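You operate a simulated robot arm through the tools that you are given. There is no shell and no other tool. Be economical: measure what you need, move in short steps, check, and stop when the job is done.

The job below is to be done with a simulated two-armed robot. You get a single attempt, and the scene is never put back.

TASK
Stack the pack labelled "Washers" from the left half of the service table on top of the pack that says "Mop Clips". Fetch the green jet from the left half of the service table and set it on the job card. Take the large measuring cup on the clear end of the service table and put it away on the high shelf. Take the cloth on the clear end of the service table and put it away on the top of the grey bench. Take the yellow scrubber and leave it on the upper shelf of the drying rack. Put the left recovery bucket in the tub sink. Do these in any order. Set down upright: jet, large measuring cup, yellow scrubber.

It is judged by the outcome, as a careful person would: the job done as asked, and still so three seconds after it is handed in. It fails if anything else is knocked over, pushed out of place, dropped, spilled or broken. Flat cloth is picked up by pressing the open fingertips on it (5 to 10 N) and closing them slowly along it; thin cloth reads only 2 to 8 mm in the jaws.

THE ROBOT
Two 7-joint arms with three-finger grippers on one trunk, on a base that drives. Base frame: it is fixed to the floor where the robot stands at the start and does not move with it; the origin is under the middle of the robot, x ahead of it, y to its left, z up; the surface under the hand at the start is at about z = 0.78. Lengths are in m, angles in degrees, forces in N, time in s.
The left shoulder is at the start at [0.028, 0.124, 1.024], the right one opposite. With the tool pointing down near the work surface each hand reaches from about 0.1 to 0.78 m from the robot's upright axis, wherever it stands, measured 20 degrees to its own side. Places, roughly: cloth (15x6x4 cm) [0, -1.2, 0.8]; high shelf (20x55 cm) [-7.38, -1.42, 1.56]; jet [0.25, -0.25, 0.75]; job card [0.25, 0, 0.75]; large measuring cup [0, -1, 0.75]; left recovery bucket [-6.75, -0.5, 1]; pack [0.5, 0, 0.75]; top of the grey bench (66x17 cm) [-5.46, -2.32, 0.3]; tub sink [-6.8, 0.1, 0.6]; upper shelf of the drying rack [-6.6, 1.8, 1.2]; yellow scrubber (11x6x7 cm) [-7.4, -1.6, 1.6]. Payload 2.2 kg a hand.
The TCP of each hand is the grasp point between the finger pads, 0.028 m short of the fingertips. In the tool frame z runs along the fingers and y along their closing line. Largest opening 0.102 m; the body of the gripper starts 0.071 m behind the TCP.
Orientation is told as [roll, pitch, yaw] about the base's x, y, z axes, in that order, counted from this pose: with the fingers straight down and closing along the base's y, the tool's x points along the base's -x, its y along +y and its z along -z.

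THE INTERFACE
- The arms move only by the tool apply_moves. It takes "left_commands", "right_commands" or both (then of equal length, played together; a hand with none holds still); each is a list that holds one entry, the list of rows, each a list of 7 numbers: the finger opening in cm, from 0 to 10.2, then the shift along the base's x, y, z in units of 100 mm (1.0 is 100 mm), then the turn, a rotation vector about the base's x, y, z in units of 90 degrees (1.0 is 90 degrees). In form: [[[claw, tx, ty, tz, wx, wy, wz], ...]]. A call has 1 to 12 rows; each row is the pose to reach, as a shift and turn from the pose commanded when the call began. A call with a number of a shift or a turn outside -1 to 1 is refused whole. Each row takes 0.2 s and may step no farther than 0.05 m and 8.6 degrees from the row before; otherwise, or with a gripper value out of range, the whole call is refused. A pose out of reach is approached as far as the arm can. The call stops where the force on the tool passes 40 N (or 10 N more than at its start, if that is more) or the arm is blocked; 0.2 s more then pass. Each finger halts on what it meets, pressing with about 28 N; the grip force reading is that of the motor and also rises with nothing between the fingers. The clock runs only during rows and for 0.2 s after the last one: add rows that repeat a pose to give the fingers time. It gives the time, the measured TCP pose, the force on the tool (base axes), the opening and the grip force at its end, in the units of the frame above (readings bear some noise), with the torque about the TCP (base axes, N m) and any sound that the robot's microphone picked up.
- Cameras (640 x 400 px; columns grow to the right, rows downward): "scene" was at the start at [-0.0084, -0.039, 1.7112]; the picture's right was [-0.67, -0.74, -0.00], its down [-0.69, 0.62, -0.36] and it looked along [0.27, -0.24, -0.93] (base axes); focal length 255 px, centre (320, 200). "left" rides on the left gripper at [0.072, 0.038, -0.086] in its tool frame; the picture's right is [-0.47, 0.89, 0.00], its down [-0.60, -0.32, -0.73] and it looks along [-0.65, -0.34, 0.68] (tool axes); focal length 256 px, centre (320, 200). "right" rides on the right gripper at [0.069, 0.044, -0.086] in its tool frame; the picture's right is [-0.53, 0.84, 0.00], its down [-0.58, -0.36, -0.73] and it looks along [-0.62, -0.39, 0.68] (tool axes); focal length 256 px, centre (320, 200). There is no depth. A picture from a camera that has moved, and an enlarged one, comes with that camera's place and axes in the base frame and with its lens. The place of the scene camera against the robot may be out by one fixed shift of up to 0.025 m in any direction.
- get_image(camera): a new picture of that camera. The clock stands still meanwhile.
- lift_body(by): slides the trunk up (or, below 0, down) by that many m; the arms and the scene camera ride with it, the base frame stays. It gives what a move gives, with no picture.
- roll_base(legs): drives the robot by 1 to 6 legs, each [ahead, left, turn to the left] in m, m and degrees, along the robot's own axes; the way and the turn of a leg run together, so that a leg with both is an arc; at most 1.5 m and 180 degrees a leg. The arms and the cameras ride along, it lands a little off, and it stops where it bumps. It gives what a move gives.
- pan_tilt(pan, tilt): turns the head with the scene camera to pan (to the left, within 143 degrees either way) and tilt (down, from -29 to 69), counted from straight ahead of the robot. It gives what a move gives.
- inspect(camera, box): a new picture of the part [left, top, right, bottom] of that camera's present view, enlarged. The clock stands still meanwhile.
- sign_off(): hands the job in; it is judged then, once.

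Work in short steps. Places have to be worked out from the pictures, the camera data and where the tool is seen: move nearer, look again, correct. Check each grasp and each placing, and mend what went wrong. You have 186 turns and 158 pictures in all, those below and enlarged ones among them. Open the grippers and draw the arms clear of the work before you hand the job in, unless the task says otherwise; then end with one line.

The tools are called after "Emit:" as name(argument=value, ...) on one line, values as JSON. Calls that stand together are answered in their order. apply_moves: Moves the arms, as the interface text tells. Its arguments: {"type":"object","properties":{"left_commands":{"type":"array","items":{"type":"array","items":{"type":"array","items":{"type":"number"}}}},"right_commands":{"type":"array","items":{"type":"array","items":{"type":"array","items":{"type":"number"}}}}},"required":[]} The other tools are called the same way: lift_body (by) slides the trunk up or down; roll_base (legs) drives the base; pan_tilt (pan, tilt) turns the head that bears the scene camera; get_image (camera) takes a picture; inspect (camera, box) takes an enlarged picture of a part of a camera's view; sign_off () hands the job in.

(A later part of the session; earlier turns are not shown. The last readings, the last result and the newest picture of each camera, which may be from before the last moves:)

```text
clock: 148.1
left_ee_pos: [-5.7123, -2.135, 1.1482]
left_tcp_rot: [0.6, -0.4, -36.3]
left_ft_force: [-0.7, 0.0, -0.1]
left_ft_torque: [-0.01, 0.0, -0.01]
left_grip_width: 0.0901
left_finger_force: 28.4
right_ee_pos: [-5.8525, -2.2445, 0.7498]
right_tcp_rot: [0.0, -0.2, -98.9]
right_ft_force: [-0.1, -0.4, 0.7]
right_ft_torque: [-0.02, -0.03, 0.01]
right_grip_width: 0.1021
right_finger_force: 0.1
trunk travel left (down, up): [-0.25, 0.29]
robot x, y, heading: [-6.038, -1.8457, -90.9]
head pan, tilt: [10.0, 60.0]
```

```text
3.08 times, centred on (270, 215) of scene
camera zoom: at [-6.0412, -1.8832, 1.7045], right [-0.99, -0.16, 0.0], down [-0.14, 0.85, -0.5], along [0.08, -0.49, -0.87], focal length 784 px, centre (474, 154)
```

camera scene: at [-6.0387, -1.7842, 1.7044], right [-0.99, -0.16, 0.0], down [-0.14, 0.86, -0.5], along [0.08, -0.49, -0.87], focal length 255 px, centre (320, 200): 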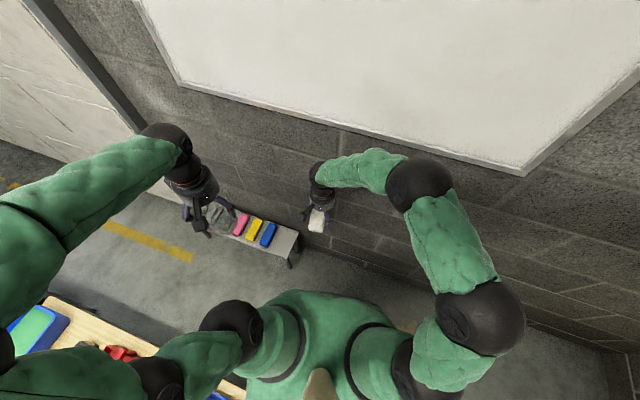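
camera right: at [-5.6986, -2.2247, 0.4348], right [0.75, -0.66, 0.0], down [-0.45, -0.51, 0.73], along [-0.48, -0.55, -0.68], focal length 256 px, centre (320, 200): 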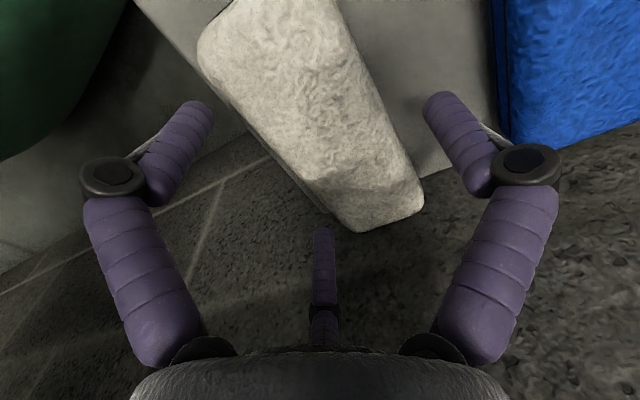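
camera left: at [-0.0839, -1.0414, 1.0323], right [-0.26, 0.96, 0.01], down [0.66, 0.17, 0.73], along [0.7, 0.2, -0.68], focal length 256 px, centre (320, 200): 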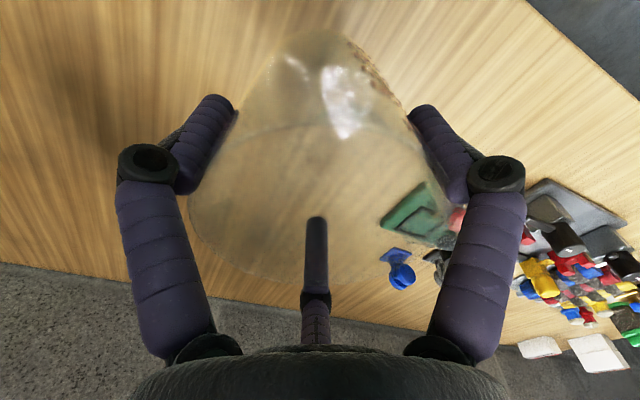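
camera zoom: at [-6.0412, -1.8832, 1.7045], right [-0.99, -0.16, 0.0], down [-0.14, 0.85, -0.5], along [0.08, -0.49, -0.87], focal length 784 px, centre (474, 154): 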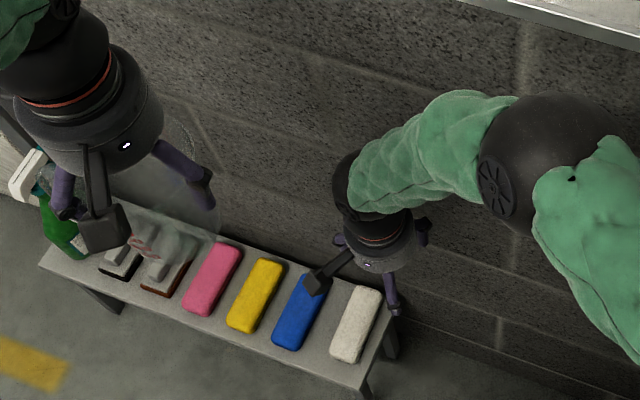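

Cloth placed neatly. Now look toward the high shelf and cabinet.

Emit:
pan_tilt(pan=-107, tilt=15)

Emit:
get_image(camera="scene")

Emit:
inspect(camera="scene", box=[230, 110, 430, 230])

```text
clock: 150.1
left_ee_pos: [-5.7123, -2.1359, 1.1478]
left_tcp_rot: [0.6, -0.2, -36.4]
left_ft_force: [-0.2, -0.6, -0.9]
left_ft_torque: [-0.02, -0.01, -0.01]
left_grip_width: 0.0901
left_finger_force: 28.3
right_ee_pos: [-5.852, -2.2459, 0.7507]
right_tcp_rot: [0.1, -0.1, -99.1]
right_ft_force: [0.2, 0.5, -0.6]
right_ft_torque: [0.0, -0.01, 0.0]
right_grip_width: 0.102
right_finger_force: 0.1
trunk travel left (down, up): [-0.25, 0.29]
robot x, y, heading: [-6.0348, -1.8474, -90.8]
head pan, tilt: [-107.0, 15.0]
```

```text
75 pictures are left
camera scene: at [-6.1402, -1.7901, 1.7707], right [0.3, 0.95, 0.0], down [0.25, -0.08, -0.97], along [-0.92, 0.29, -0.26], focal length 255 px, centre (320, 200)
```

scene: 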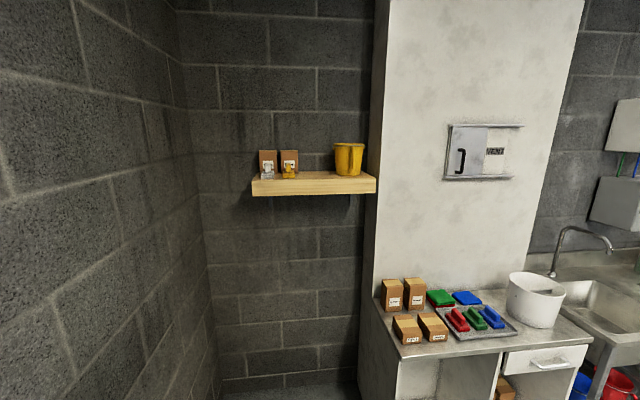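

```text
3.20 times, centred on (330, 170) of scene
camera zoom: at [-6.1402, -1.7901, 1.7707], right [0.3, 0.95, 0.0], down [0.25, -0.08, -0.97], along [-0.92, 0.29, -0.26], focal length 816 px, centre (288, 296)
```

zoom: 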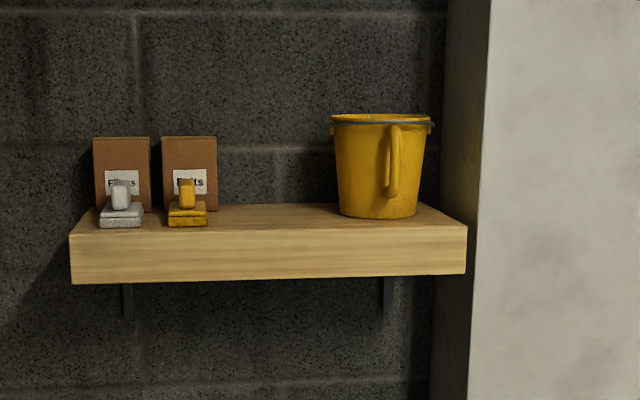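

Shelf top ≈1.55 m, free gap between boxes and pitcher at ≈(−7.37,−1.41); yellow scrubber ≈(−7.37,−1.57). I back off and turn to face the shelf (heading ≈167°).

Emit:
roll_base(legs=[[-0.42, 0, 0], [0, 0, -102]])

Emit:
lift_body(by=0.29)

Emit:
pan_tilt(pan=0, tilt=30)

Emit:
get_image(camera="scene")

```text
clock: 155.9
left_ee_pos: [-6.2277, -1.7356, 1.1481]
left_tcp_rot: [0.7, -0.4, -111.2]
left_ft_force: [-0.5, 0.6, -0.8]
left_ft_torque: [-0.02, 0.02, 0.01]
left_grip_width: 0.0898
left_finger_force: 28.1
right_ee_pos: [-6.3689, -1.63, 0.7507]
right_tcp_rot: [0.3, -0.2, -173.9]
right_ft_force: [-0.1, 0.2, 0.7]
right_ft_torque: [-0.02, 0.03, 0.0]
right_grip_width: 0.1021
right_finger_force: 0.0
trunk travel left (down, up): [-0.25, 0.29]
robot x, y, heading: [-6.0359, -1.3426, -165.8]
head pan, tilt: [-107.0, 15.0]
stopped in leg 2: the robot was blocked; the commanded pose is now the measured one
```

```text
clock: 158.8
left_ee_pos: [-6.2275, -1.737, 1.4381]
left_tcp_rot: [0.5, -0.4, -111.3]
left_ft_force: [-0.9, -0.5, -0.6]
left_ft_torque: [0.03, 0.0, 0.01]
left_grip_width: 0.0901
left_finger_force: 27.5
right_ee_pos: [-6.3692, -1.6329, 1.0404]
right_tcp_rot: [0.0, 0.0, -173.7]
right_ft_force: [0.5, -1.4, 0.0]
right_ft_torque: [-0.01, -0.02, -0.02]
right_grip_width: 0.102
right_finger_force: 0.1
trunk travel left (down, up): [-0.54, 0.0]
robot x, y, heading: [-6.0338, -1.3469, -165.5]
head pan, tilt: [-107.0, 15.0]
```

```text
clock: 160.7
left_ee_pos: [-6.2293, -1.7387, 1.4372]
left_tcp_rot: [0.7, -0.3, -111.2]
left_ft_force: [0.2, -0.2, -0.8]
left_ft_torque: [0.0, 0.02, -0.01]
left_grip_width: 0.0898
left_finger_force: 27.8
right_ee_pos: [-6.3698, -1.6313, 1.0412]
right_tcp_rot: [0.0, -0.1, -173.8]
right_ft_force: [0.6, 0.3, 0.6]
right_ft_torque: [0.03, -0.01, 0.01]
right_grip_width: 0.1018
right_finger_force: 0.1
trunk travel left (down, up): [-0.54, 0.0]
robot x, y, heading: [-6.0327, -1.3508, -165.6]
head pan, tilt: [0.0, 30.0]
```

```text
73 pictures are left
camera scene: at [-6.1082, -1.3674, 2.0365], right [-0.25, 0.97, 0.0], down [0.48, 0.12, -0.87], along [-0.84, -0.21, -0.5], focal length 255 px, centre (320, 200)
```

scene: 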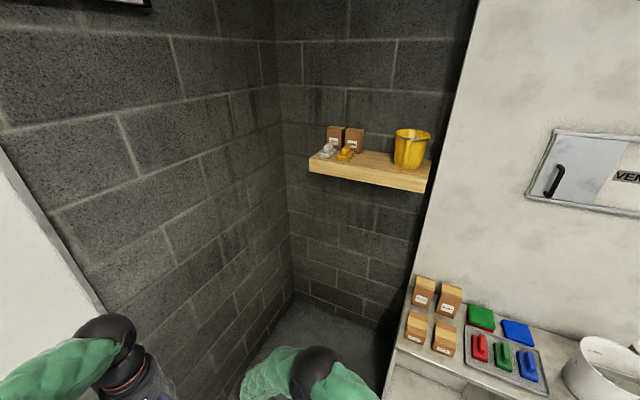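

Blocked, probably the base's rear corner at the wooden bench. Move ahead 0.25 m then finish the turn, and check the bench.

Emit:
roll_base(legs=[[0.25, 0, 0], [0, 0, -27]])

Emit:
pan_tilt(pan=140, tilt=45)

Emit:
get_image(camera="scene")

```text
clock: 163.9
left_ee_pos: [-6.627, -1.6681, 1.4367]
left_tcp_rot: [0.6, -0.2, -138.2]
left_ft_force: [0.5, -0.1, -0.7]
left_ft_torque: [0.02, 0.01, 0.02]
left_grip_width: 0.0898
left_finger_force: 28.4
right_ee_pos: [-6.704, -1.5097, 1.0397]
right_tcp_rot: [0.0, -0.1, 159.0]
right_ft_force: [0.2, -0.1, -0.2]
right_ft_torque: [-0.02, -0.01, 0.01]
right_grip_width: 0.1019
right_finger_force: 0.0
trunk travel left (down, up): [-0.54, 0.0]
robot x, y, heading: [-6.2728, -1.4121, 167.3]
head pan, tilt: [0.0, 30.0]
```

```text
clock: 166.1
left_ee_pos: [-6.6267, -1.6693, 1.4392]
left_tcp_rot: [0.6, -0.3, -138.2]
left_ft_force: [0.2, -0.3, -0.3]
left_ft_torque: [0.01, 0.02, 0.0]
left_grip_width: 0.0899
left_finger_force: 27.5
right_ee_pos: [-6.7032, -1.5088, 1.0406]
right_tcp_rot: [0.1, -0.2, 159.0]
right_ft_force: [0.3, -0.7, 0.3]
right_ft_torque: [-0.01, 0.02, 0.0]
right_grip_width: 0.1021
right_finger_force: 0.1
trunk travel left (down, up): [-0.54, 0.0]
robot x, y, heading: [-6.2745, -1.4117, 167.5]
head pan, tilt: [140.0, 45.0]
```

```text
72 pictures are left
camera scene: at [-6.2142, -1.4858, 2.0139], right [-0.8, -0.61, 0.0], down [-0.43, 0.56, -0.71], along [0.43, -0.56, -0.71], focal length 255 px, centre (320, 200)
```

scene: 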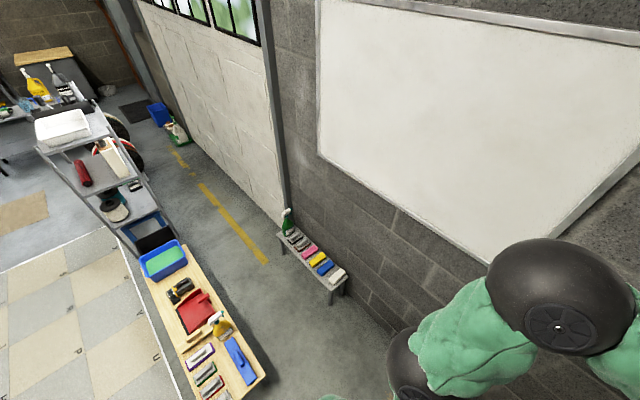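

All fine behind. Now raise the left hand (cup) high in front and tuck the right hand to the right, in four coordinated moves.

Emit:
apply_moves(left_commands=[[[6, -0.03, 0.28, 0.22, 0, 0, 0.033], [6, -0.06, 0.56, 0.44, 0, 0, 0.067], [6, -0.1, 0.86, 0.65, 0, 0, 0.1]]], right_commands=[[[8, 0.15, 0.3, 0, 0, 0, 0], [6, 0.3, 0.6, 0, 0, 0, 0], [6, 0.45, 0.89, 0, 0, 0, 0]]])

Emit:
apply_moves(left_commands=[[[6, -0.03, 0.28, 0.22, 0, 0, 0.033], [6, -0.06, 0.56, 0.44, 0, 0, 0.067], [6, -0.1, 0.86, 0.65, 0, 0, 0.1]]], right_commands=[[[6, 0.15, 0.3, 0, 0, 0, 0], [6, 0.3, 0.6, 0, 0, 0, 0], [6, 0.45, 0.89, 0, 0, 0, 0]]])

Emit:
apply_moves(left_commands=[[[6, -0.03, 0.28, 0.22, 0, 0, 0.033], [6, -0.06, 0.56, 0.44, 0, 0, 0.067], [6, -0.1, 0.86, 0.65, 0, 0, 0.1]]], right_commands=[[[6, 0.15, 0.3, 0, 0, 0, 0], [6, 0.3, 0.6, 0, 0, 0, 0], [6, 0.45, 0.89, 0, 0, 0, 0]]])

Emit:
apply_moves(left_commands=[[[6, -0.03, 0.28, 0.22, 0, 0, 0.033], [6, -0.06, 0.56, 0.44, 0, 0, 0.067], [6, -0.1, 0.86, 0.65, 0, 0, 0.1], [6, -0.1, 0.86, 0.65, 0, 0, 0.1]]], right_commands=[[[6, 0.15, 0.3, 0, 0, 0, 0], [6, 0.3, 0.6, 0, 0, 0, 0], [6, 0.45, 0.89, 0, 0, 0, 0], [6, 0.45, 0.89, 0, 0, 0, 0]]])

Emit:
pan_tilt(pan=0, tilt=20)

Emit:
get_image(camera="scene")

```text
clock: 166.9
left_ee_pos: [-6.6361, -1.582, 1.5041]
left_tcp_rot: [0.7, -0.3, -129.3]
left_ft_force: [0.2, -0.1, -1.6]
left_ft_torque: [-0.03, 0.01, -0.03]
left_grip_width: 0.0897
left_finger_force: 28.3
right_ee_pos: [-6.6591, -1.4198, 1.0396]
right_tcp_rot: [0.2, 0.0, 159.1]
right_ft_force: [0.2, -1.0, -0.1]
right_ft_torque: [-0.03, 0.01, 0.0]
right_grip_width: 0.0597
right_finger_force: 0.1
trunk travel left (down, up): [-0.54, 0.0]
robot x, y, heading: [-6.2725, -1.4123, 167.2]
head pan, tilt: [140.0, 45.0]
```

```text
clock: 167.7
left_ee_pos: [-6.6453, -1.4943, 1.569]
left_tcp_rot: [0.7, -0.3, -120.2]
left_ft_force: [0.6, -0.2, -0.5]
left_ft_torque: [-0.05, -0.02, -0.02]
left_grip_width: 0.0899
left_finger_force: 28.1
right_ee_pos: [-6.6141, -1.3302, 1.0391]
right_tcp_rot: [0.2, -0.2, 159.0]
right_ft_force: [-0.6, -0.4, 0.2]
right_ft_torque: [0.0, 0.0, -0.01]
right_grip_width: 0.0604
right_finger_force: 0.2
trunk travel left (down, up): [-0.54, 0.0]
robot x, y, heading: [-6.277, -1.4126, 167.2]
head pan, tilt: [140.0, 45.0]
```

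```text
clock: 168.5
left_ee_pos: [-6.6568, -1.4089, 1.6322]
left_tcp_rot: [0.8, -0.3, -111.2]
left_ft_force: [0.3, 0.1, -1.6]
left_ft_torque: [-0.04, 0.02, 0.01]
left_grip_width: 0.0897
left_finger_force: 28.1
right_ee_pos: [-6.5687, -1.2422, 1.041]
right_tcp_rot: [0.2, -0.1, 159.0]
right_ft_force: [-0.5, -0.3, -0.3]
right_ft_torque: [-0.03, 0.0, 0.02]
right_grip_width: 0.0599
right_finger_force: 0.0
trunk travel left (down, up): [-0.54, 0.0]
robot x, y, heading: [-6.2755, -1.4124, 167.0]
head pan, tilt: [140.0, 45.0]
```

```text
clock: 169.5
left_ee_pos: [-6.6658, -1.3241, 1.6983]
left_tcp_rot: [0.7, -0.3, -102.3]
left_ft_force: [0.3, -0.2, -1.0]
left_ft_torque: [0.05, 0.03, -0.01]
left_grip_width: 0.0898
left_finger_force: 28.2
right_ee_pos: [-6.5243, -1.1536, 1.0393]
right_tcp_rot: [0.1, 0.0, 159.1]
right_ft_force: [-0.2, 0.1, -0.1]
right_ft_torque: [0.03, -0.01, 0.03]
right_grip_width: 0.0602
right_finger_force: 0.1
trunk travel left (down, up): [-0.54, 0.0]
robot x, y, heading: [-6.2761, -1.4133, 167.3]
head pan, tilt: [140.0, 45.0]
```

```text
clock: 171.7
left_ee_pos: [-6.6658, -1.3242, 1.698]
left_tcp_rot: [0.6, -0.3, -102.3]
left_ft_force: [1.0, 0.4, -1.4]
left_ft_torque: [0.02, 0.0, 0.0]
left_grip_width: 0.0898
left_finger_force: 27.5
right_ee_pos: [-6.5239, -1.1542, 1.0413]
right_tcp_rot: [0.1, -0.1, 158.9]
right_ft_force: [0.8, -0.2, 0.6]
right_ft_torque: [0.01, 0.01, 0.0]
right_grip_width: 0.0599
right_finger_force: 0.1
trunk travel left (down, up): [-0.54, 0.0]
robot x, y, heading: [-6.2777, -1.4093, 167.5]
head pan, tilt: [0.0, 20.0]
```

```text
71 pictures are left
camera scene: at [-6.3542, -1.4004, 2.0526], right [0.22, 0.98, 0.0], down [0.33, -0.08, -0.94], along [-0.92, 0.21, -0.34], focal length 255 px, centre (320, 200)
```

scene: 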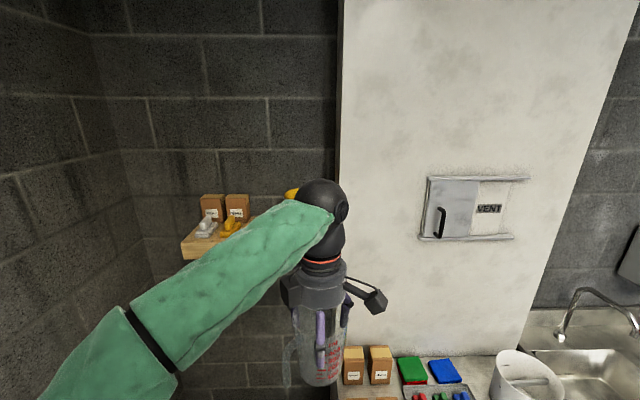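

Hand is up at 1.70 without trouble. Check how far the left elbow sticks out before approaching the wall corner.

Emit:
pan_tilt(pan=60, tilt=50)

Emit:
get_image(camera="scene")

```text
clock: 173.0
left_ee_pos: [-6.6663, -1.3242, 1.6983]
left_tcp_rot: [0.7, -0.3, -102.3]
left_ft_force: [0.3, 0.0, -0.4]
left_ft_torque: [0.03, 0.0, 0.02]
left_grip_width: 0.0897
left_finger_force: 28.1
right_ee_pos: [-6.5249, -1.1542, 1.0409]
right_tcp_rot: [0.1, -0.1, 158.9]
right_ft_force: [-0.3, 0.3, 0.1]
right_ft_torque: [0.02, 0.0, 0.0]
right_grip_width: 0.06
right_finger_force: 0.0
trunk travel left (down, up): [-0.54, 0.0]
robot x, y, heading: [-6.2731, -1.4164, 167.3]
head pan, tilt: [60.0, 50.0]
```

```text
70 pictures are left
camera scene: at [-6.3157, -1.4773, 2.007], right [-0.73, 0.68, 0.0], down [0.52, 0.56, -0.64], along [-0.44, -0.47, -0.77], focal length 255 px, centre (320, 200)
```

scene: 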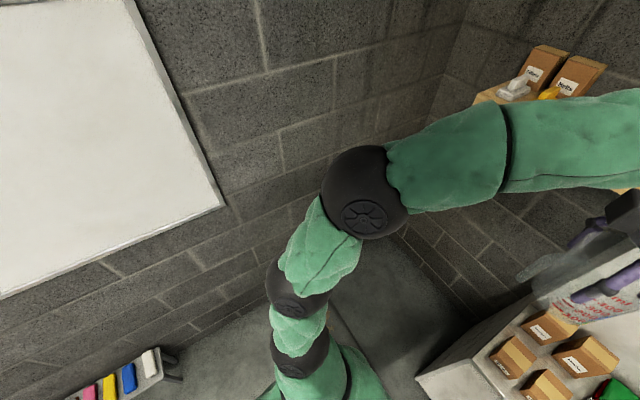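

Elbow is only ~0.3 m out. Slide left 0.23, then approach most of the way and check.

Emit:
roll_base(legs=[[0, 0.23, 0], [0.42, 0, 0]])

Emit:
pan_tilt(pan=0, tilt=35)

Emit:
get_image(camera="scene")

Emit:
get_image(camera="left")

```text
clock: 176.9
left_ee_pos: [-7.1264, -1.4567, 1.6985]
left_tcp_rot: [0.6, -0.3, -102.3]
left_ft_force: [0.8, 0.4, -0.1]
left_ft_torque: [-0.02, 0.02, -0.02]
left_grip_width: 0.0897
left_finger_force: 28.0
right_ee_pos: [-6.9847, -1.2874, 1.0406]
right_tcp_rot: [0.1, 0.0, 159.1]
right_ft_force: [-0.6, -0.5, -0.2]
right_ft_torque: [0.03, -0.02, 0.01]
right_grip_width: 0.06
right_finger_force: 0.2
trunk travel left (down, up): [-0.54, 0.0]
robot x, y, heading: [-6.7358, -1.5425, 167.4]
head pan, tilt: [60.0, 50.0]
```

```text
clock: 178.2
left_ee_pos: [-7.1275, -1.4573, 1.6992]
left_tcp_rot: [0.5, -0.2, -102.3]
left_ft_force: [1.4, -0.3, -1.3]
left_ft_torque: [0.02, -0.01, -0.03]
left_grip_width: 0.0898
left_finger_force: 28.1
right_ee_pos: [-6.9851, -1.2861, 1.0413]
right_tcp_rot: [0.0, 0.0, 159.1]
right_ft_force: [0.0, -0.3, 0.4]
right_ft_torque: [-0.01, 0.02, -0.01]
right_grip_width: 0.0597
right_finger_force: 0.0
trunk travel left (down, up): [-0.54, 0.0]
robot x, y, heading: [-6.7379, -1.5444, 167.2]
head pan, tilt: [0.0, 35.0]
```

```text
69 pictures are left
camera scene: at [-6.81, -1.5334, 2.0287], right [0.22, 0.98, 0.0], down [0.56, -0.13, -0.82], along [-0.8, 0.18, -0.57], focal length 255 px, centre (320, 200)
```

scene: 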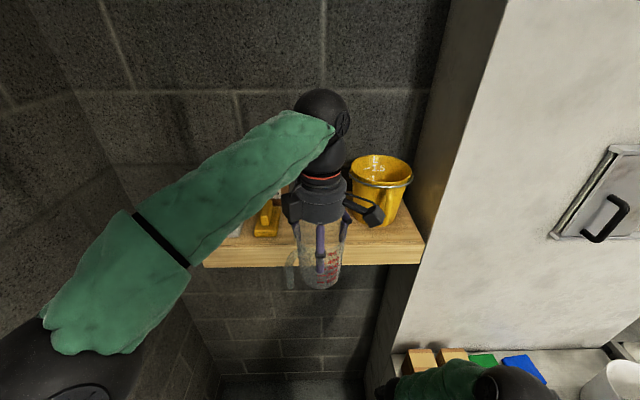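

```text
68 pictures are left
camera left: at [-7.0748, -1.3935, 1.7837], right [0.77, -0.64, 0.01], down [-0.45, -0.52, 0.73], along [-0.46, -0.57, -0.68], focal length 256 px, centre (320, 200)
```

left: 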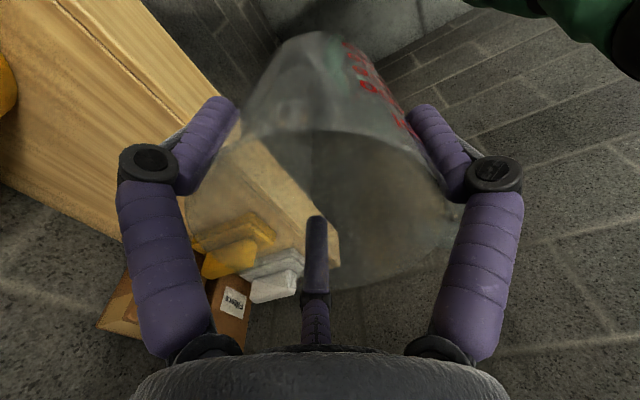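

Front edge of the shelf ≈x −7.27 here; cup target ≈(−7.36,−1.42). Before the last 0.235 m, pull the right arm back and up to clear the panel and cabinet.

Emit:
apply_moves(right_commands=[[[6, 0.3, -0.07, 0.3, 0, 0, 0], [6, 0.6, -0.14, 0.6, 0, 0, 0], [6, 0.95, -0.22, 0.9, 0, 0, 0]]])

Emit:
apply_moves(right_commands=[[[6, 0.3, -0.07, 0.2, 0, 0, 0], [6, 0.6, -0.14, 0.4, 0, 0, 0], [6, 0.95, -0.22, 0.6, 0, 0, 0], [6, 0.95, -0.22, 0.6, 0, 0, 0]]])

Emit:
pan_tilt(pan=-40, tilt=50)

Emit:
get_image(camera="scene")

```text
clock: 179.0
left_ee_pos: [-7.1252, -1.4574, 1.6987]
left_tcp_rot: [0.6, -0.4, -102.2]
left_ft_force: [1.1, 0.6, -1.1]
left_ft_torque: [0.03, 0.08, 0.0]
left_grip_width: 0.0899
left_finger_force: 28.4
right_ee_pos: [-6.8882, -1.308, 1.1308]
right_tcp_rot: [0.1, -0.3, 159.0]
right_ft_force: [0.1, -0.6, 1.0]
right_ft_torque: [-0.01, 0.06, 0.02]
right_grip_width: 0.0598
right_finger_force: 0.0
trunk travel left (down, up): [-0.54, 0.0]
robot x, y, heading: [-6.7389, -1.5427, 167.4]
head pan, tilt: [0.0, 35.0]
```

```text
clock: 179.8
left_ee_pos: [-7.1266, -1.4561, 1.698]
left_tcp_rot: [0.7, -0.3, -102.4]
left_ft_force: [0.0, 0.2, -1.5]
left_ft_torque: [0.0, -0.01, 0.02]
left_grip_width: 0.0896
left_finger_force: 28.3
right_ee_pos: [-6.8426, -1.3089, 1.1815]
right_tcp_rot: [0.0, -2.8, 158.5]
right_ft_force: [36.8, -50.2, -145.3]
right_ft_torque: [15.33, 14.04, -0.85]
right_grip_width: 0.06
right_finger_force: 0.1
trunk travel left (down, up): [-0.54, 0.0]
robot x, y, heading: [-6.7379, -1.5422, 167.5]
head pan, tilt: [0.0, 35.0]
stopped in row 3 (right hand): the force on the tool passed its limit at 340 N (the readings are from after the stop); the commanded pose is now the measured one
```

```text
clock: 180.8
left_ee_pos: [-7.1266, -1.4563, 1.6982]
left_tcp_rot: [0.6, -0.3, -102.3]
left_ft_force: [0.4, -0.6, -0.2]
left_ft_torque: [0.02, 0.02, -0.01]
left_grip_width: 0.0896
left_finger_force: 27.6
right_ee_pos: [-6.8425, -1.3101, 1.1818]
right_tcp_rot: [0.0, -2.8, 158.3]
right_ft_force: [19.2, -60.8, -179.7]
right_ft_torque: [18.92, 14.55, -2.8]
right_grip_width: 0.06
right_finger_force: 0.1
trunk travel left (down, up): [-0.54, 0.0]
robot x, y, heading: [-6.7348, -1.5427, 167.2]
head pan, tilt: [-40.0, 50.0]
```

```text
67 pictures are left
camera scene: at [-6.7703, -1.4915, 2.007], right [0.79, 0.61, 0.0], down [0.47, -0.61, -0.64], along [-0.39, 0.51, -0.77], focal length 255 px, centre (320, 200)
```

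scene: 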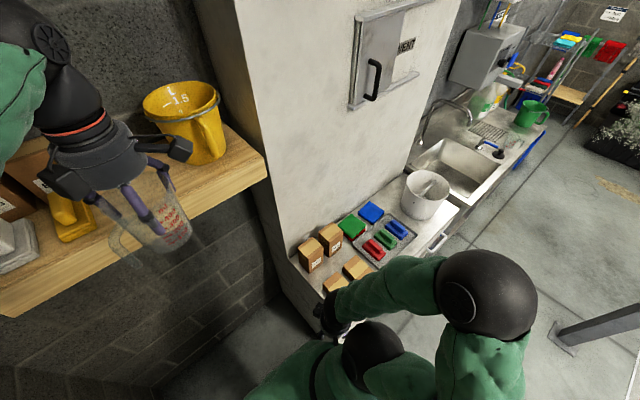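

The right hand pressed against the robot's own body; move it away to the right.

Emit:
apply_moves(right_commands=[[[6, -0.2, 0.1, -0.1, 0, 0, 0], [6, -0.3, 0.3, -0.1, 0, 0, 0], [6, -0.3, 0.6, 0, 0, 0, 0], [6, -0.3, 0.6, 0, 0, 0, 0]]])

Emit:
get_image(camera="scene")

```text
clock: 181.8
left_ee_pos: [-7.1267, -1.4575, 1.6988]
left_tcp_rot: [0.6, -0.2, -102.3]
left_ft_force: [-0.5, -0.3, -0.3]
left_ft_torque: [0.01, 0.02, 0.0]
left_grip_width: 0.0896
left_finger_force: 27.3
right_ee_pos: [-6.8726, -1.2491, 1.1819]
right_tcp_rot: [-0.1, -2.8, 158.3]
right_ft_force: [0.0, 0.4, 0.0]
right_ft_torque: [0.07, 0.01, 0.01]
right_grip_width: 0.0599
right_finger_force: 0.2
trunk travel left (down, up): [-0.54, 0.0]
robot x, y, heading: [-6.7366, -1.5432, 166.9]
head pan, tilt: [-40.0, 50.0]
```

```text
66 pictures are left
camera scene: at [-6.7704, -1.4919, 2.007], right [0.8, 0.61, 0.0], down [0.46, -0.61, -0.64], along [-0.39, 0.51, -0.77], focal length 255 px, centre (320, 200)
```

scene: 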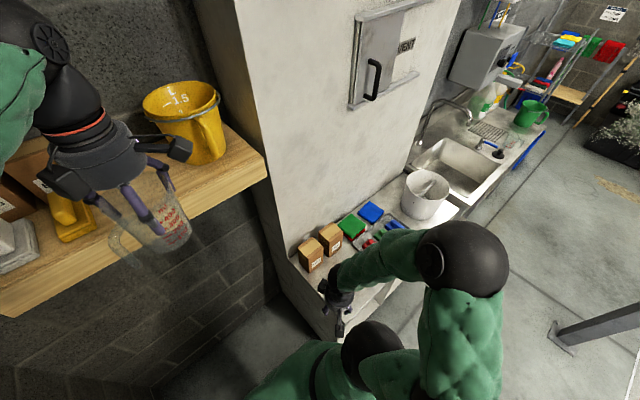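

Clear again. Small further tuck, then approach the shelf.

Emit:
apply_moves(right_commands=[[[6, 0.2, 0.2, 0.3, 0, 0, 0], [6, 0.3, 0.4, 0.5, 0, 0, 0], [6, 0.3, 0.4, 0.5, 0, 0, 0]]])

Emit:
roll_base(legs=[[0.235, 0.015, 0]])

Emit:
pan_tilt(pan=0, tilt=45)

Emit:
get_image(camera="scene")

Emit:
get_image(camera="left")

```text
clock: 182.6
left_ee_pos: [-7.1264, -1.4563, 1.6984]
left_tcp_rot: [0.6, -0.3, -102.3]
left_ft_force: [0.0, -0.1, -1.3]
left_ft_torque: [0.01, -0.06, -0.03]
left_grip_width: 0.0899
left_finger_force: 27.9
right_ee_pos: [-6.8428, -1.2088, 1.2309]
right_tcp_rot: [-0.1, -2.8, 158.4]
right_ft_force: [0.1, -1.1, -0.1]
right_ft_torque: [-0.02, -0.03, 0.04]
right_grip_width: 0.0602
right_finger_force: 0.1
trunk travel left (down, up): [-0.54, 0.0]
robot x, y, heading: [-6.7356, -1.5452, 167.5]
head pan, tilt: [-40.0, 50.0]
```

```text
clock: 184.4
left_ee_pos: [-7.3593, -1.4186, 1.6993]
left_tcp_rot: [0.6, -0.2, -102.3]
left_ft_force: [0.0, -0.3, -0.7]
left_ft_torque: [0.03, 0.03, 0.0]
left_grip_width: 0.0898
left_finger_force: 28.0
right_ee_pos: [-7.0735, -1.1703, 1.2317]
right_tcp_rot: [-0.1, -2.8, 158.3]
right_ft_force: [0.3, -0.6, 0.0]
right_ft_torque: [0.0, 0.01, 0.0]
right_grip_width: 0.0603
right_finger_force: 0.1
trunk travel left (down, up): [-0.54, 0.0]
robot x, y, heading: [-6.9698, -1.5055, 167.1]
head pan, tilt: [-40.0, 50.0]
```

```text
clock: 185.5
left_ee_pos: [-7.359, -1.4182, 1.6981]
left_tcp_rot: [0.6, -0.2, -102.4]
left_ft_force: [0.2, 0.1, -0.7]
left_ft_torque: [0.01, 0.01, 0.01]
left_grip_width: 0.0896
left_finger_force: 28.0
right_ee_pos: [-7.0752, -1.1716, 1.2319]
right_tcp_rot: [-0.1, -2.8, 158.3]
right_ft_force: [1.2, 0.3, -0.6]
right_ft_torque: [0.01, -0.02, -0.02]
right_grip_width: 0.0604
right_finger_force: 0.1
trunk travel left (down, up): [-0.54, 0.0]
robot x, y, heading: [-6.97, -1.5071, 167.2]
head pan, tilt: [0.0, 45.0]
```

```text
65 pictures are left
camera scene: at [-7.0357, -1.4973, 2.0139], right [0.22, 0.97, 0.0], down [0.69, -0.16, -0.71], along [-0.69, 0.16, -0.71], focal length 255 px, centre (320, 200)
```

scene: 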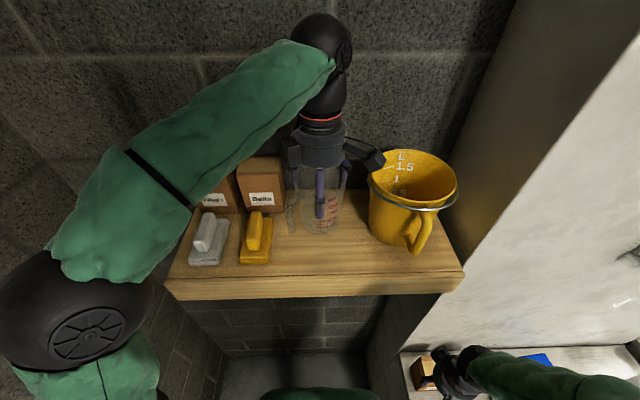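

```text
64 pictures are left
camera left: at [-7.3065, -1.3555, 1.7843], right [0.76, -0.64, 0.01], down [-0.45, -0.52, 0.73], along [-0.47, -0.56, -0.68], focal length 256 px, centre (320, 200)
```

left: 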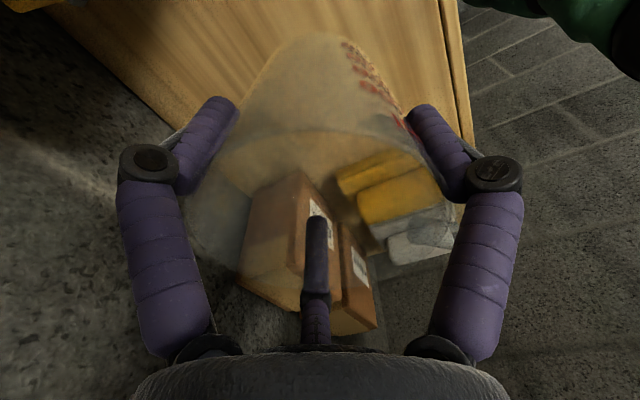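

Cup is over the free spot; the wrist camera passes close to the pitcher, so shift 1 cm left and lower slowly.

Emit:
apply_moves(left_commands=[[[6, 0.02, -0.1, 0, 0, 0, 0], [6, 0.02, -0.1, -0.2, 0, 0, 0], [6, 0.02, -0.1, -0.35, 0, 0, 0], [6, 0.02, -0.1, -0.4, 0, 0, 0], [6, 0.02, -0.1, -0.4, 0, 0, 0]]])

Emit:
inspect(camera="scene", box=[160, 130, 480, 310])

```text
clock: 186.7
left_ee_pos: [-7.3587, -1.4269, 1.6583]
left_tcp_rot: [0.6, -0.4, -102.4]
left_ft_force: [-0.8, 0.0, -1.2]
left_ft_torque: [0.0, -0.01, 0.01]
left_grip_width: 0.0897
left_finger_force: 28.4
right_ee_pos: [-7.0746, -1.1705, 1.2308]
right_tcp_rot: [0.0, -2.8, 158.4]
right_ft_force: [-1.3, 0.9, 0.6]
right_ft_torque: [-0.01, -0.01, 0.01]
right_grip_width: 0.0602
right_finger_force: 0.1
trunk travel left (down, up): [-0.54, 0.0]
robot x, y, heading: [-6.9723, -1.5035, 167.2]
head pan, tilt: [0.0, 45.0]
```

```text
2.00 times, centred on (320, 220) of scene
camera zoom: at [-7.0366, -1.497, 2.0139], right [0.22, 0.98, 0.0], down [0.69, -0.16, -0.71], along [-0.69, 0.16, -0.71], focal length 510 px, centre (320, 160)
```

zoom: 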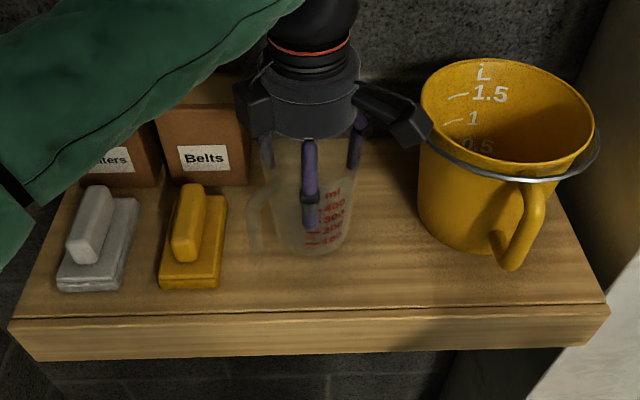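

Shift slightly further left/front for clearance and lower to contact.

Emit:
apply_moves(left_commands=[[[6, 0.08, -0.07, 0, 0, 0, 0], [6, 0.08, -0.07, -0.05, 0, 0, 0], [6, 0.08, -0.07, -0.09, 0, 0, 0], [6, 0.08, -0.07, -0.12, 0, 0, 0], [6, 0.08, -0.07, -0.15, 0, 0, 0], [6, 0.08, -0.07, -0.18, 0, 0, 0], [6, 0.08, -0.07, -0.21, 0, 0, 0], [6, 0.08, -0.07, -0.21, 0, 0, 0]]])

Emit:
inspect(camera="scene", box=[160, 130, 480, 310])

```text
clock: 188.5
left_ee_pos: [-7.3485, -1.4369, 1.6393]
left_tcp_rot: [0.5, -0.2, -102.5]
left_ft_force: [2.1, -2.4, 17.9]
left_ft_torque: [-0.08, -0.04, 0.02]
left_grip_width: 0.0891
left_finger_force: 28.1
right_ee_pos: [-7.0735, -1.1707, 1.2314]
right_tcp_rot: [-0.1, -2.9, 158.3]
right_ft_force: [-0.3, -0.5, 0.9]
right_ft_torque: [0.0, 0.03, 0.01]
right_grip_width: 0.0601
right_finger_force: 0.0
trunk travel left (down, up): [-0.54, 0.0]
robot x, y, heading: [-6.9711, -1.5074, 167.2]
head pan, tilt: [0.0, 45.0]
```

```text
2.00 times, centred on (320, 220) of scene
camera zoom: at [-7.0344, -1.4982, 2.0141], right [0.22, 0.98, 0.0], down [0.69, -0.16, -0.71], along [-0.69, 0.16, -0.71], focal length 510 px, centre (320, 160)
```

zoom: 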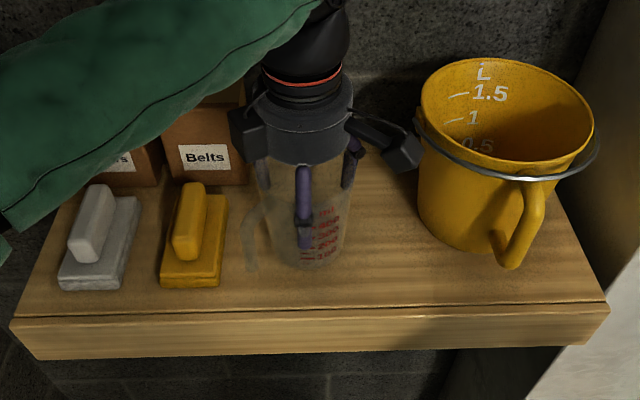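

Contact. Release and lift straight up slowly.

Emit:
apply_moves(left_commands=[[[7, 0, 0, 0.01, 0, 0, 0], [8.5, 0, 0, 0.01, 0, 0, 0], [9.5, 0, 0, 0.01, 0, 0, 0], [10.2, 0, 0, 0.01, 0, 0, 0], [10.2, 0, 0, 0.01, 0, 0, 0], [10.2, 0, 0, 0.15, 0, 0, 0], [10.2, 0, 0, 0.3, 0, 0, 0], [10.2, 0, 0, 0.5, 0, 0, 0], [10.2, 0, 0, 0.75, 0, 0, 0], [10.2, 0, 0, 0.9, 0, 0, 0], [10.2, 0, 0, 0.9, 0, 0, 0]]])

Emit:
inspect(camera="scene", box=[160, 130, 480, 310])

Emit:
get_image(camera="left")

```text
clock: 190.9
left_ee_pos: [-7.3496, -1.4371, 1.7278]
left_tcp_rot: [0.6, -0.2, -102.4]
left_ft_force: [0.2, -0.7, 1.2]
left_ft_torque: [0.0, 0.0, 0.02]
left_grip_width: 0.102
left_finger_force: 0.1
right_ee_pos: [-7.0737, -1.1714, 1.2323]
right_tcp_rot: [-0.1, -2.8, 158.3]
right_ft_force: [-0.4, 0.9, -0.4]
right_ft_torque: [0.02, 0.02, 0.02]
right_grip_width: 0.0601
right_finger_force: 0.0
trunk travel left (down, up): [-0.54, 0.0]
robot x, y, heading: [-6.9696, -1.5057, 167.2]
head pan, tilt: [0.0, 45.0]
```

```text
2.00 times, centred on (320, 220) of scene
camera zoom: at [-7.0362, -1.4975, 2.0139], right [0.22, 0.98, 0.0], down [0.69, -0.16, -0.71], along [-0.69, 0.16, -0.71], focal length 510 px, centre (320, 160)
```

zoom: 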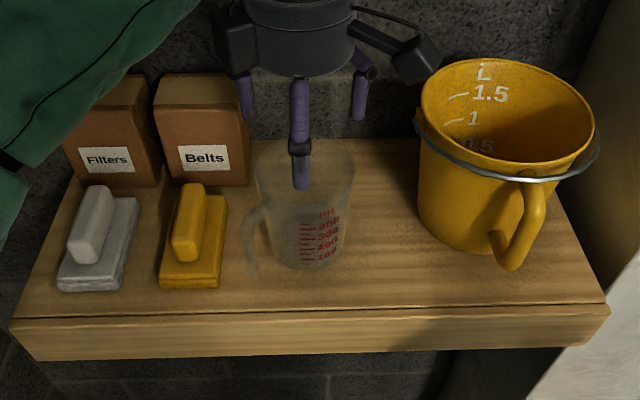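

```text
60 pictures are left
camera left: at [-7.2968, -1.3733, 1.8132], right [0.76, -0.64, 0.01], down [-0.45, -0.52, 0.73], along [-0.47, -0.56, -0.68], focal length 256 px, centre (320, 200)
```

left: 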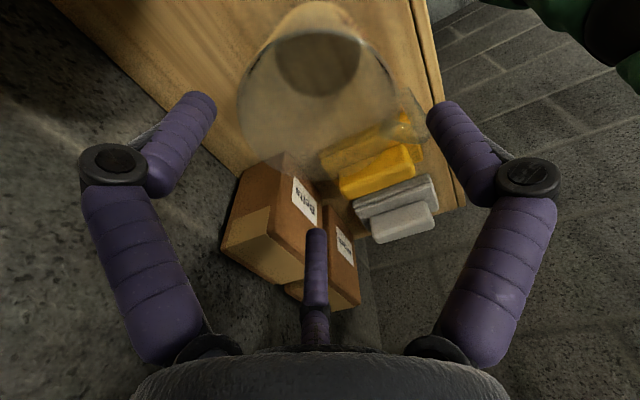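

Cup stands upright on the high shelf. Next the yellow scrubber (≈(−7.365,−1.545)); rotate the left hand −90° above the items and move over it.

Emit:
apply_moves(left_commands=[[[9, 0, -0.05, 0.1, 0, 0, -0.09], [8, 0, -0.1, 0.1, 0, 0, -0.18], [7, 0, -0.2, 0.1, 0, 0, -0.27], [6, 0, -0.3, 0.1, 0, 0, -0.36], [6, 0, -0.4, 0.1, 0, 0, -0.45], [6, 0, -0.5, 0.1, 0, 0, -0.54], [6, 0, -0.6, 0.1, 0, 0, -0.63], [6, 0, -0.7, 0.1, 0, 0, -0.72], [6, 0, -0.8, 0.1, 0, 0, -0.81], [6, 0, -0.9, 0.1, 0, 0, -0.9], [6, 0, -1.0, 0.1, 0, 0, -0.99], [6, 0, -1.0, 0.1, 0, 0, -0.99]]])

Emit:
get_image(camera="left")

Emit:
get_image(camera="scene")

```text
clock: 193.5
left_ee_pos: [-7.3495, -1.5345, 1.7375]
left_tcp_rot: [0.7, -0.3, 168.5]
left_ft_force: [-0.3, 0.6, -0.7]
left_ft_torque: [-0.03, 0.0, 0.01]
left_grip_width: 0.0601
left_finger_force: 0.2
right_ee_pos: [-7.0748, -1.1698, 1.232]
right_tcp_rot: [-0.1, -2.8, 158.3]
right_ft_force: [-0.5, -0.4, 0.4]
right_ft_torque: [0.0, 0.03, 0.02]
right_grip_width: 0.06
right_finger_force: 0.2
trunk travel left (down, up): [-0.54, 0.0]
robot x, y, heading: [-6.969, -1.5083, 167.0]
head pan, tilt: [0.0, 45.0]
```

```text
59 pictures are left
camera left: at [-7.2852, -1.5861, 1.8229], right [-0.63, -0.77, 0.01], down [-0.52, 0.44, 0.73], along [-0.57, 0.46, -0.68], focal length 256 px, centre (320, 200)
```

left: 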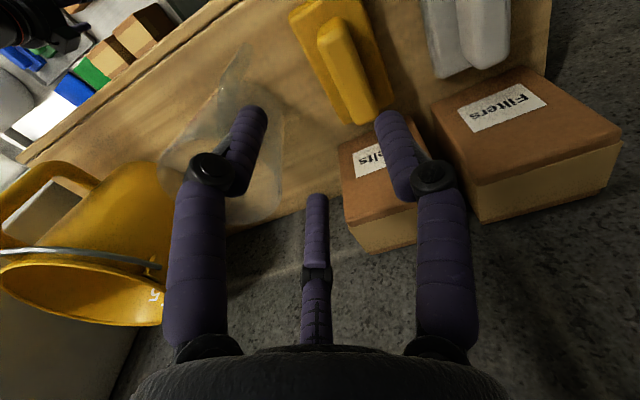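

```text
58 pictures are left
camera scene: at [-7.0364, -1.497, 2.0139], right [0.22, 0.98, 0.0], down [0.69, -0.16, -0.71], along [-0.69, 0.16, -0.71], focal length 255 px, centre (320, 200)
```

scene: 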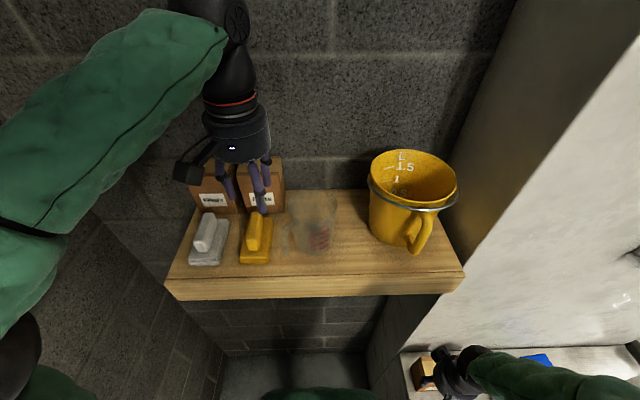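

Scrubber handle is ~2 cm wide, centred ≈(−7.361,−1.556), along the hand's axis. I tilt the tool 20° (body toward robot), offset for the three-jaw, and descend partway.

Emit:
apply_moves(left_commands=[[[6, -0.03, -0.03, 0, 0.016, 0.073, 0], [6, -0.07, -0.07, 0, 0.033, 0.145, 0], [6, -0.1, -0.11, 0, 0.049, 0.217, 0], [6, -0.1, -0.11, -0.3, 0.049, 0.217, 0], [6, -0.1, -0.11, -0.6, 0.049, 0.217, 0], [6, -0.1, -0.11, -0.6, 0.049, 0.217, 0]]])

Emit:
get_image(camera="left")

Emit:
inspect(camera="scene", box=[160, 130, 360, 280])

```text
clock: 194.9
left_ee_pos: [-7.3591, -1.5463, 1.6766]
left_tcp_rot: [0.1, -20.2, 168.6]
left_ft_force: [0.2, 0.1, 0.6]
left_ft_torque: [0.0, 0.02, 0.01]
left_grip_width: 0.0601
left_finger_force: 0.1
right_ee_pos: [-7.0748, -1.1718, 1.2304]
right_tcp_rot: [-0.1, -2.8, 158.3]
right_ft_force: [-0.3, 0.6, -0.4]
right_ft_torque: [-0.02, 0.0, -0.02]
right_grip_width: 0.06
right_finger_force: 0.0
trunk travel left (down, up): [-0.54, 0.0]
robot x, y, heading: [-6.9674, -1.5077, 167.4]
head pan, tilt: [0.0, 45.0]
```

```text
57 pictures are left
camera left: at [-7.2706, -1.6023, 1.7322], right [-0.6, -0.78, 0.16], down [-0.24, 0.37, 0.89], along [-0.76, 0.5, -0.42], focal length 256 px, centre (320, 200)
```

left: 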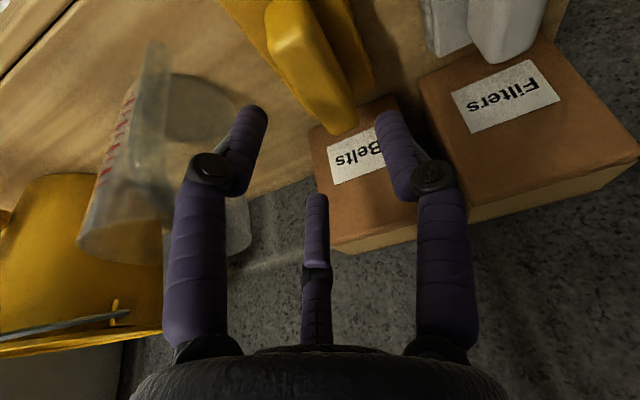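

```text
2.67 times, centred on (260, 205) of scene
camera zoom: at [-7.0359, -1.4975, 2.014], right [0.22, 0.98, 0.0], down [0.69, -0.16, -0.71], along [-0.69, 0.16, -0.71], focal length 680 px, centre (480, 187)
```

zoom: 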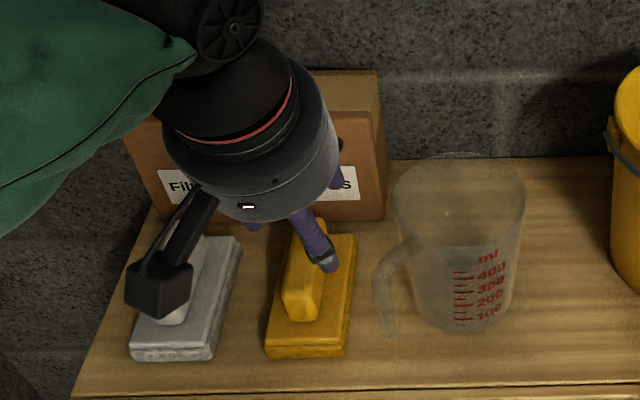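

Geometry matches plan. Descend to z≈1.614 and close.

Emit:
apply_moves(left_commands=[[[6, 0, 0, -0.2, 0, 0, 0], [6, 0, 0, -0.4, 0, 0, 0], [6, 0, 0, -0.55, 0, 0, 0], [6, 0, 0, -0.62, 0, 0, 0], [6, 0, 0, -0.62, 0, 0, 0]]])

Emit:
get_image(camera="left")

```text
clock: 196.1
left_ee_pos: [-7.3589, -1.5459, 1.6151]
left_tcp_rot: [0.2, -20.2, 168.5]
left_ft_force: [0.4, 0.8, 3.0]
left_ft_torque: [-0.08, 0.0, 0.02]
left_grip_width: 0.0658
left_finger_force: 2.0
right_ee_pos: [-7.0735, -1.1706, 1.2304]
right_tcp_rot: [-0.1, -2.8, 158.2]
right_ft_force: [0.5, -0.3, 0.5]
right_ft_torque: [0.0, -0.06, 0.0]
right_grip_width: 0.0599
right_finger_force: 0.1
trunk travel left (down, up): [-0.54, 0.0]
robot x, y, heading: [-6.97, -1.5083, 167.2]
head pan, tilt: [0.0, 45.0]
```

```text
55 pictures are left
camera left: at [-7.2701, -1.6022, 1.67], right [-0.6, -0.78, 0.16], down [-0.25, 0.38, 0.89], along [-0.76, 0.5, -0.42], focal length 256 px, centre (320, 200)
```

left: 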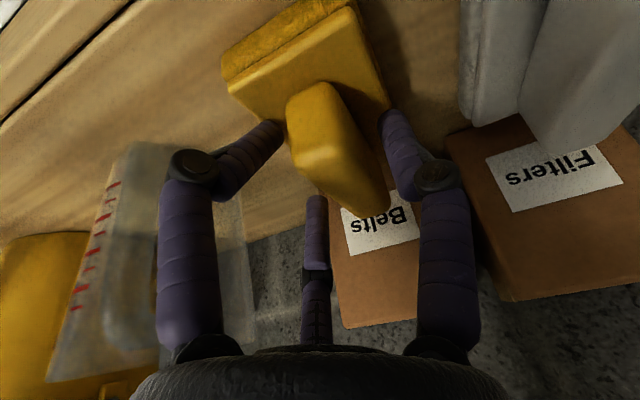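

The handle is between the jaws (one jaw touches it lightly). Close.

Emit:
apply_moves(left_commands=[[[5, 0, 0, 0, 0, 0, 0], [4, 0, 0, 0, 0, 0, 0], [3, 0, 0, 0, 0, 0, 0], [2, 0, 0, 0, 0, 0, 0], [1, 0, 0, 0, 0, 0, 0], [1, 0, 0, 0, 0, 0, 0]]])

Emit:
get_image(camera="left")

```text
clock: 197.5
left_ee_pos: [-7.3596, -1.5472, 1.6165]
left_tcp_rot: [-0.2, -20.5, 168.6]
left_ft_force: [-5.9, 0.2, 26.1]
left_ft_torque: [0.55, 0.05, 0.3]
left_grip_width: 0.0394
left_finger_force: 27.5
right_ee_pos: [-7.0737, -1.1715, 1.2304]
right_tcp_rot: [-0.1, -2.8, 158.3]
right_ft_force: [0.0, -1.2, -0.3]
right_ft_torque: [0.02, -0.03, -0.04]
right_grip_width: 0.0599
right_finger_force: 0.1
trunk travel left (down, up): [-0.54, 0.0]
robot x, y, heading: [-6.9748, -1.5014, 167.2]
head pan, tilt: [0.0, 45.0]
```

```text
54 pictures are left
camera left: at [-7.2709, -1.6026, 1.6717], right [-0.6, -0.78, 0.16], down [-0.24, 0.37, 0.9], along [-0.76, 0.5, -0.41], focal length 256 px, centre (320, 200)
```

left: 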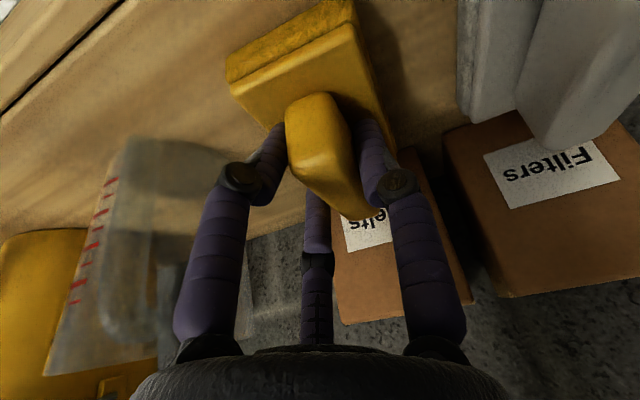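

Gripped on the handle. Lift and check.

Emit:
apply_moves(left_commands=[[[1, 0, 0, 0.1, 0, 0, 0], [1, 0, 0, 0.3, 0, 0, 0], [1, 0, 0, 0.6, 0, 0, 0], [1, 0, 0, 0.9, 0, 0, 0], [1, 0, 0, 0.9, 0, 0, 0]]])

Emit:
get_image(camera="left")

Emit:
inspect(camera="scene", box=[160, 100, 400, 280])

```text
clock: 198.7
left_ee_pos: [-7.3587, -1.5471, 1.7055]
left_tcp_rot: [0.2, -20.2, 168.5]
left_ft_force: [-0.4, 0.3, -1.2]
left_ft_torque: [0.02, 0.01, 0.0]
left_grip_width: 0.0389
left_finger_force: 28.2
right_ee_pos: [-7.0753, -1.1705, 1.2323]
right_tcp_rot: [-0.2, -2.9, 158.3]
right_ft_force: [0.6, -1.1, 0.8]
right_ft_torque: [-0.01, -0.01, -0.01]
right_grip_width: 0.0601
right_finger_force: 0.0
trunk travel left (down, up): [-0.54, 0.0]
robot x, y, heading: [-6.9707, -1.5104, 167.1]
head pan, tilt: [0.0, 45.0]
```

```text
53 pictures are left
camera left: at [-7.2704, -1.6028, 1.7607], right [-0.6, -0.78, 0.16], down [-0.24, 0.38, 0.89], along [-0.76, 0.5, -0.42], focal length 256 px, centre (320, 200)
```

left: 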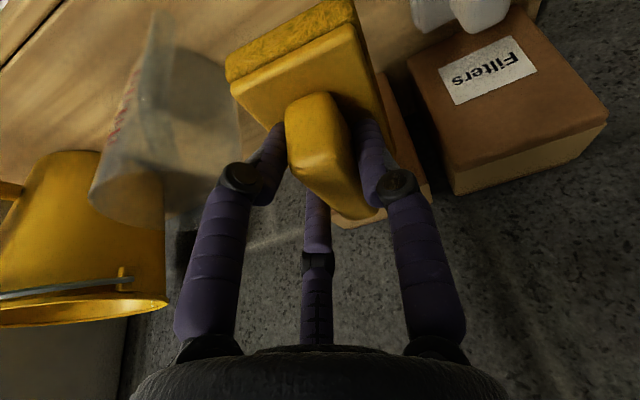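

```text
2.22 times, centred on (280, 190) of scene
camera zoom: at [-7.0362, -1.4976, 2.0139], right [0.22, 0.98, 0.0], down [0.69, -0.16, -0.71], along [-0.69, 0.16, -0.71], focal length 567 px, centre (409, 222)
```

zoom: 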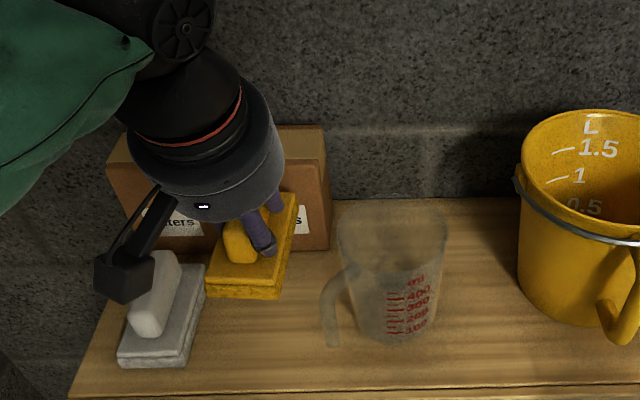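

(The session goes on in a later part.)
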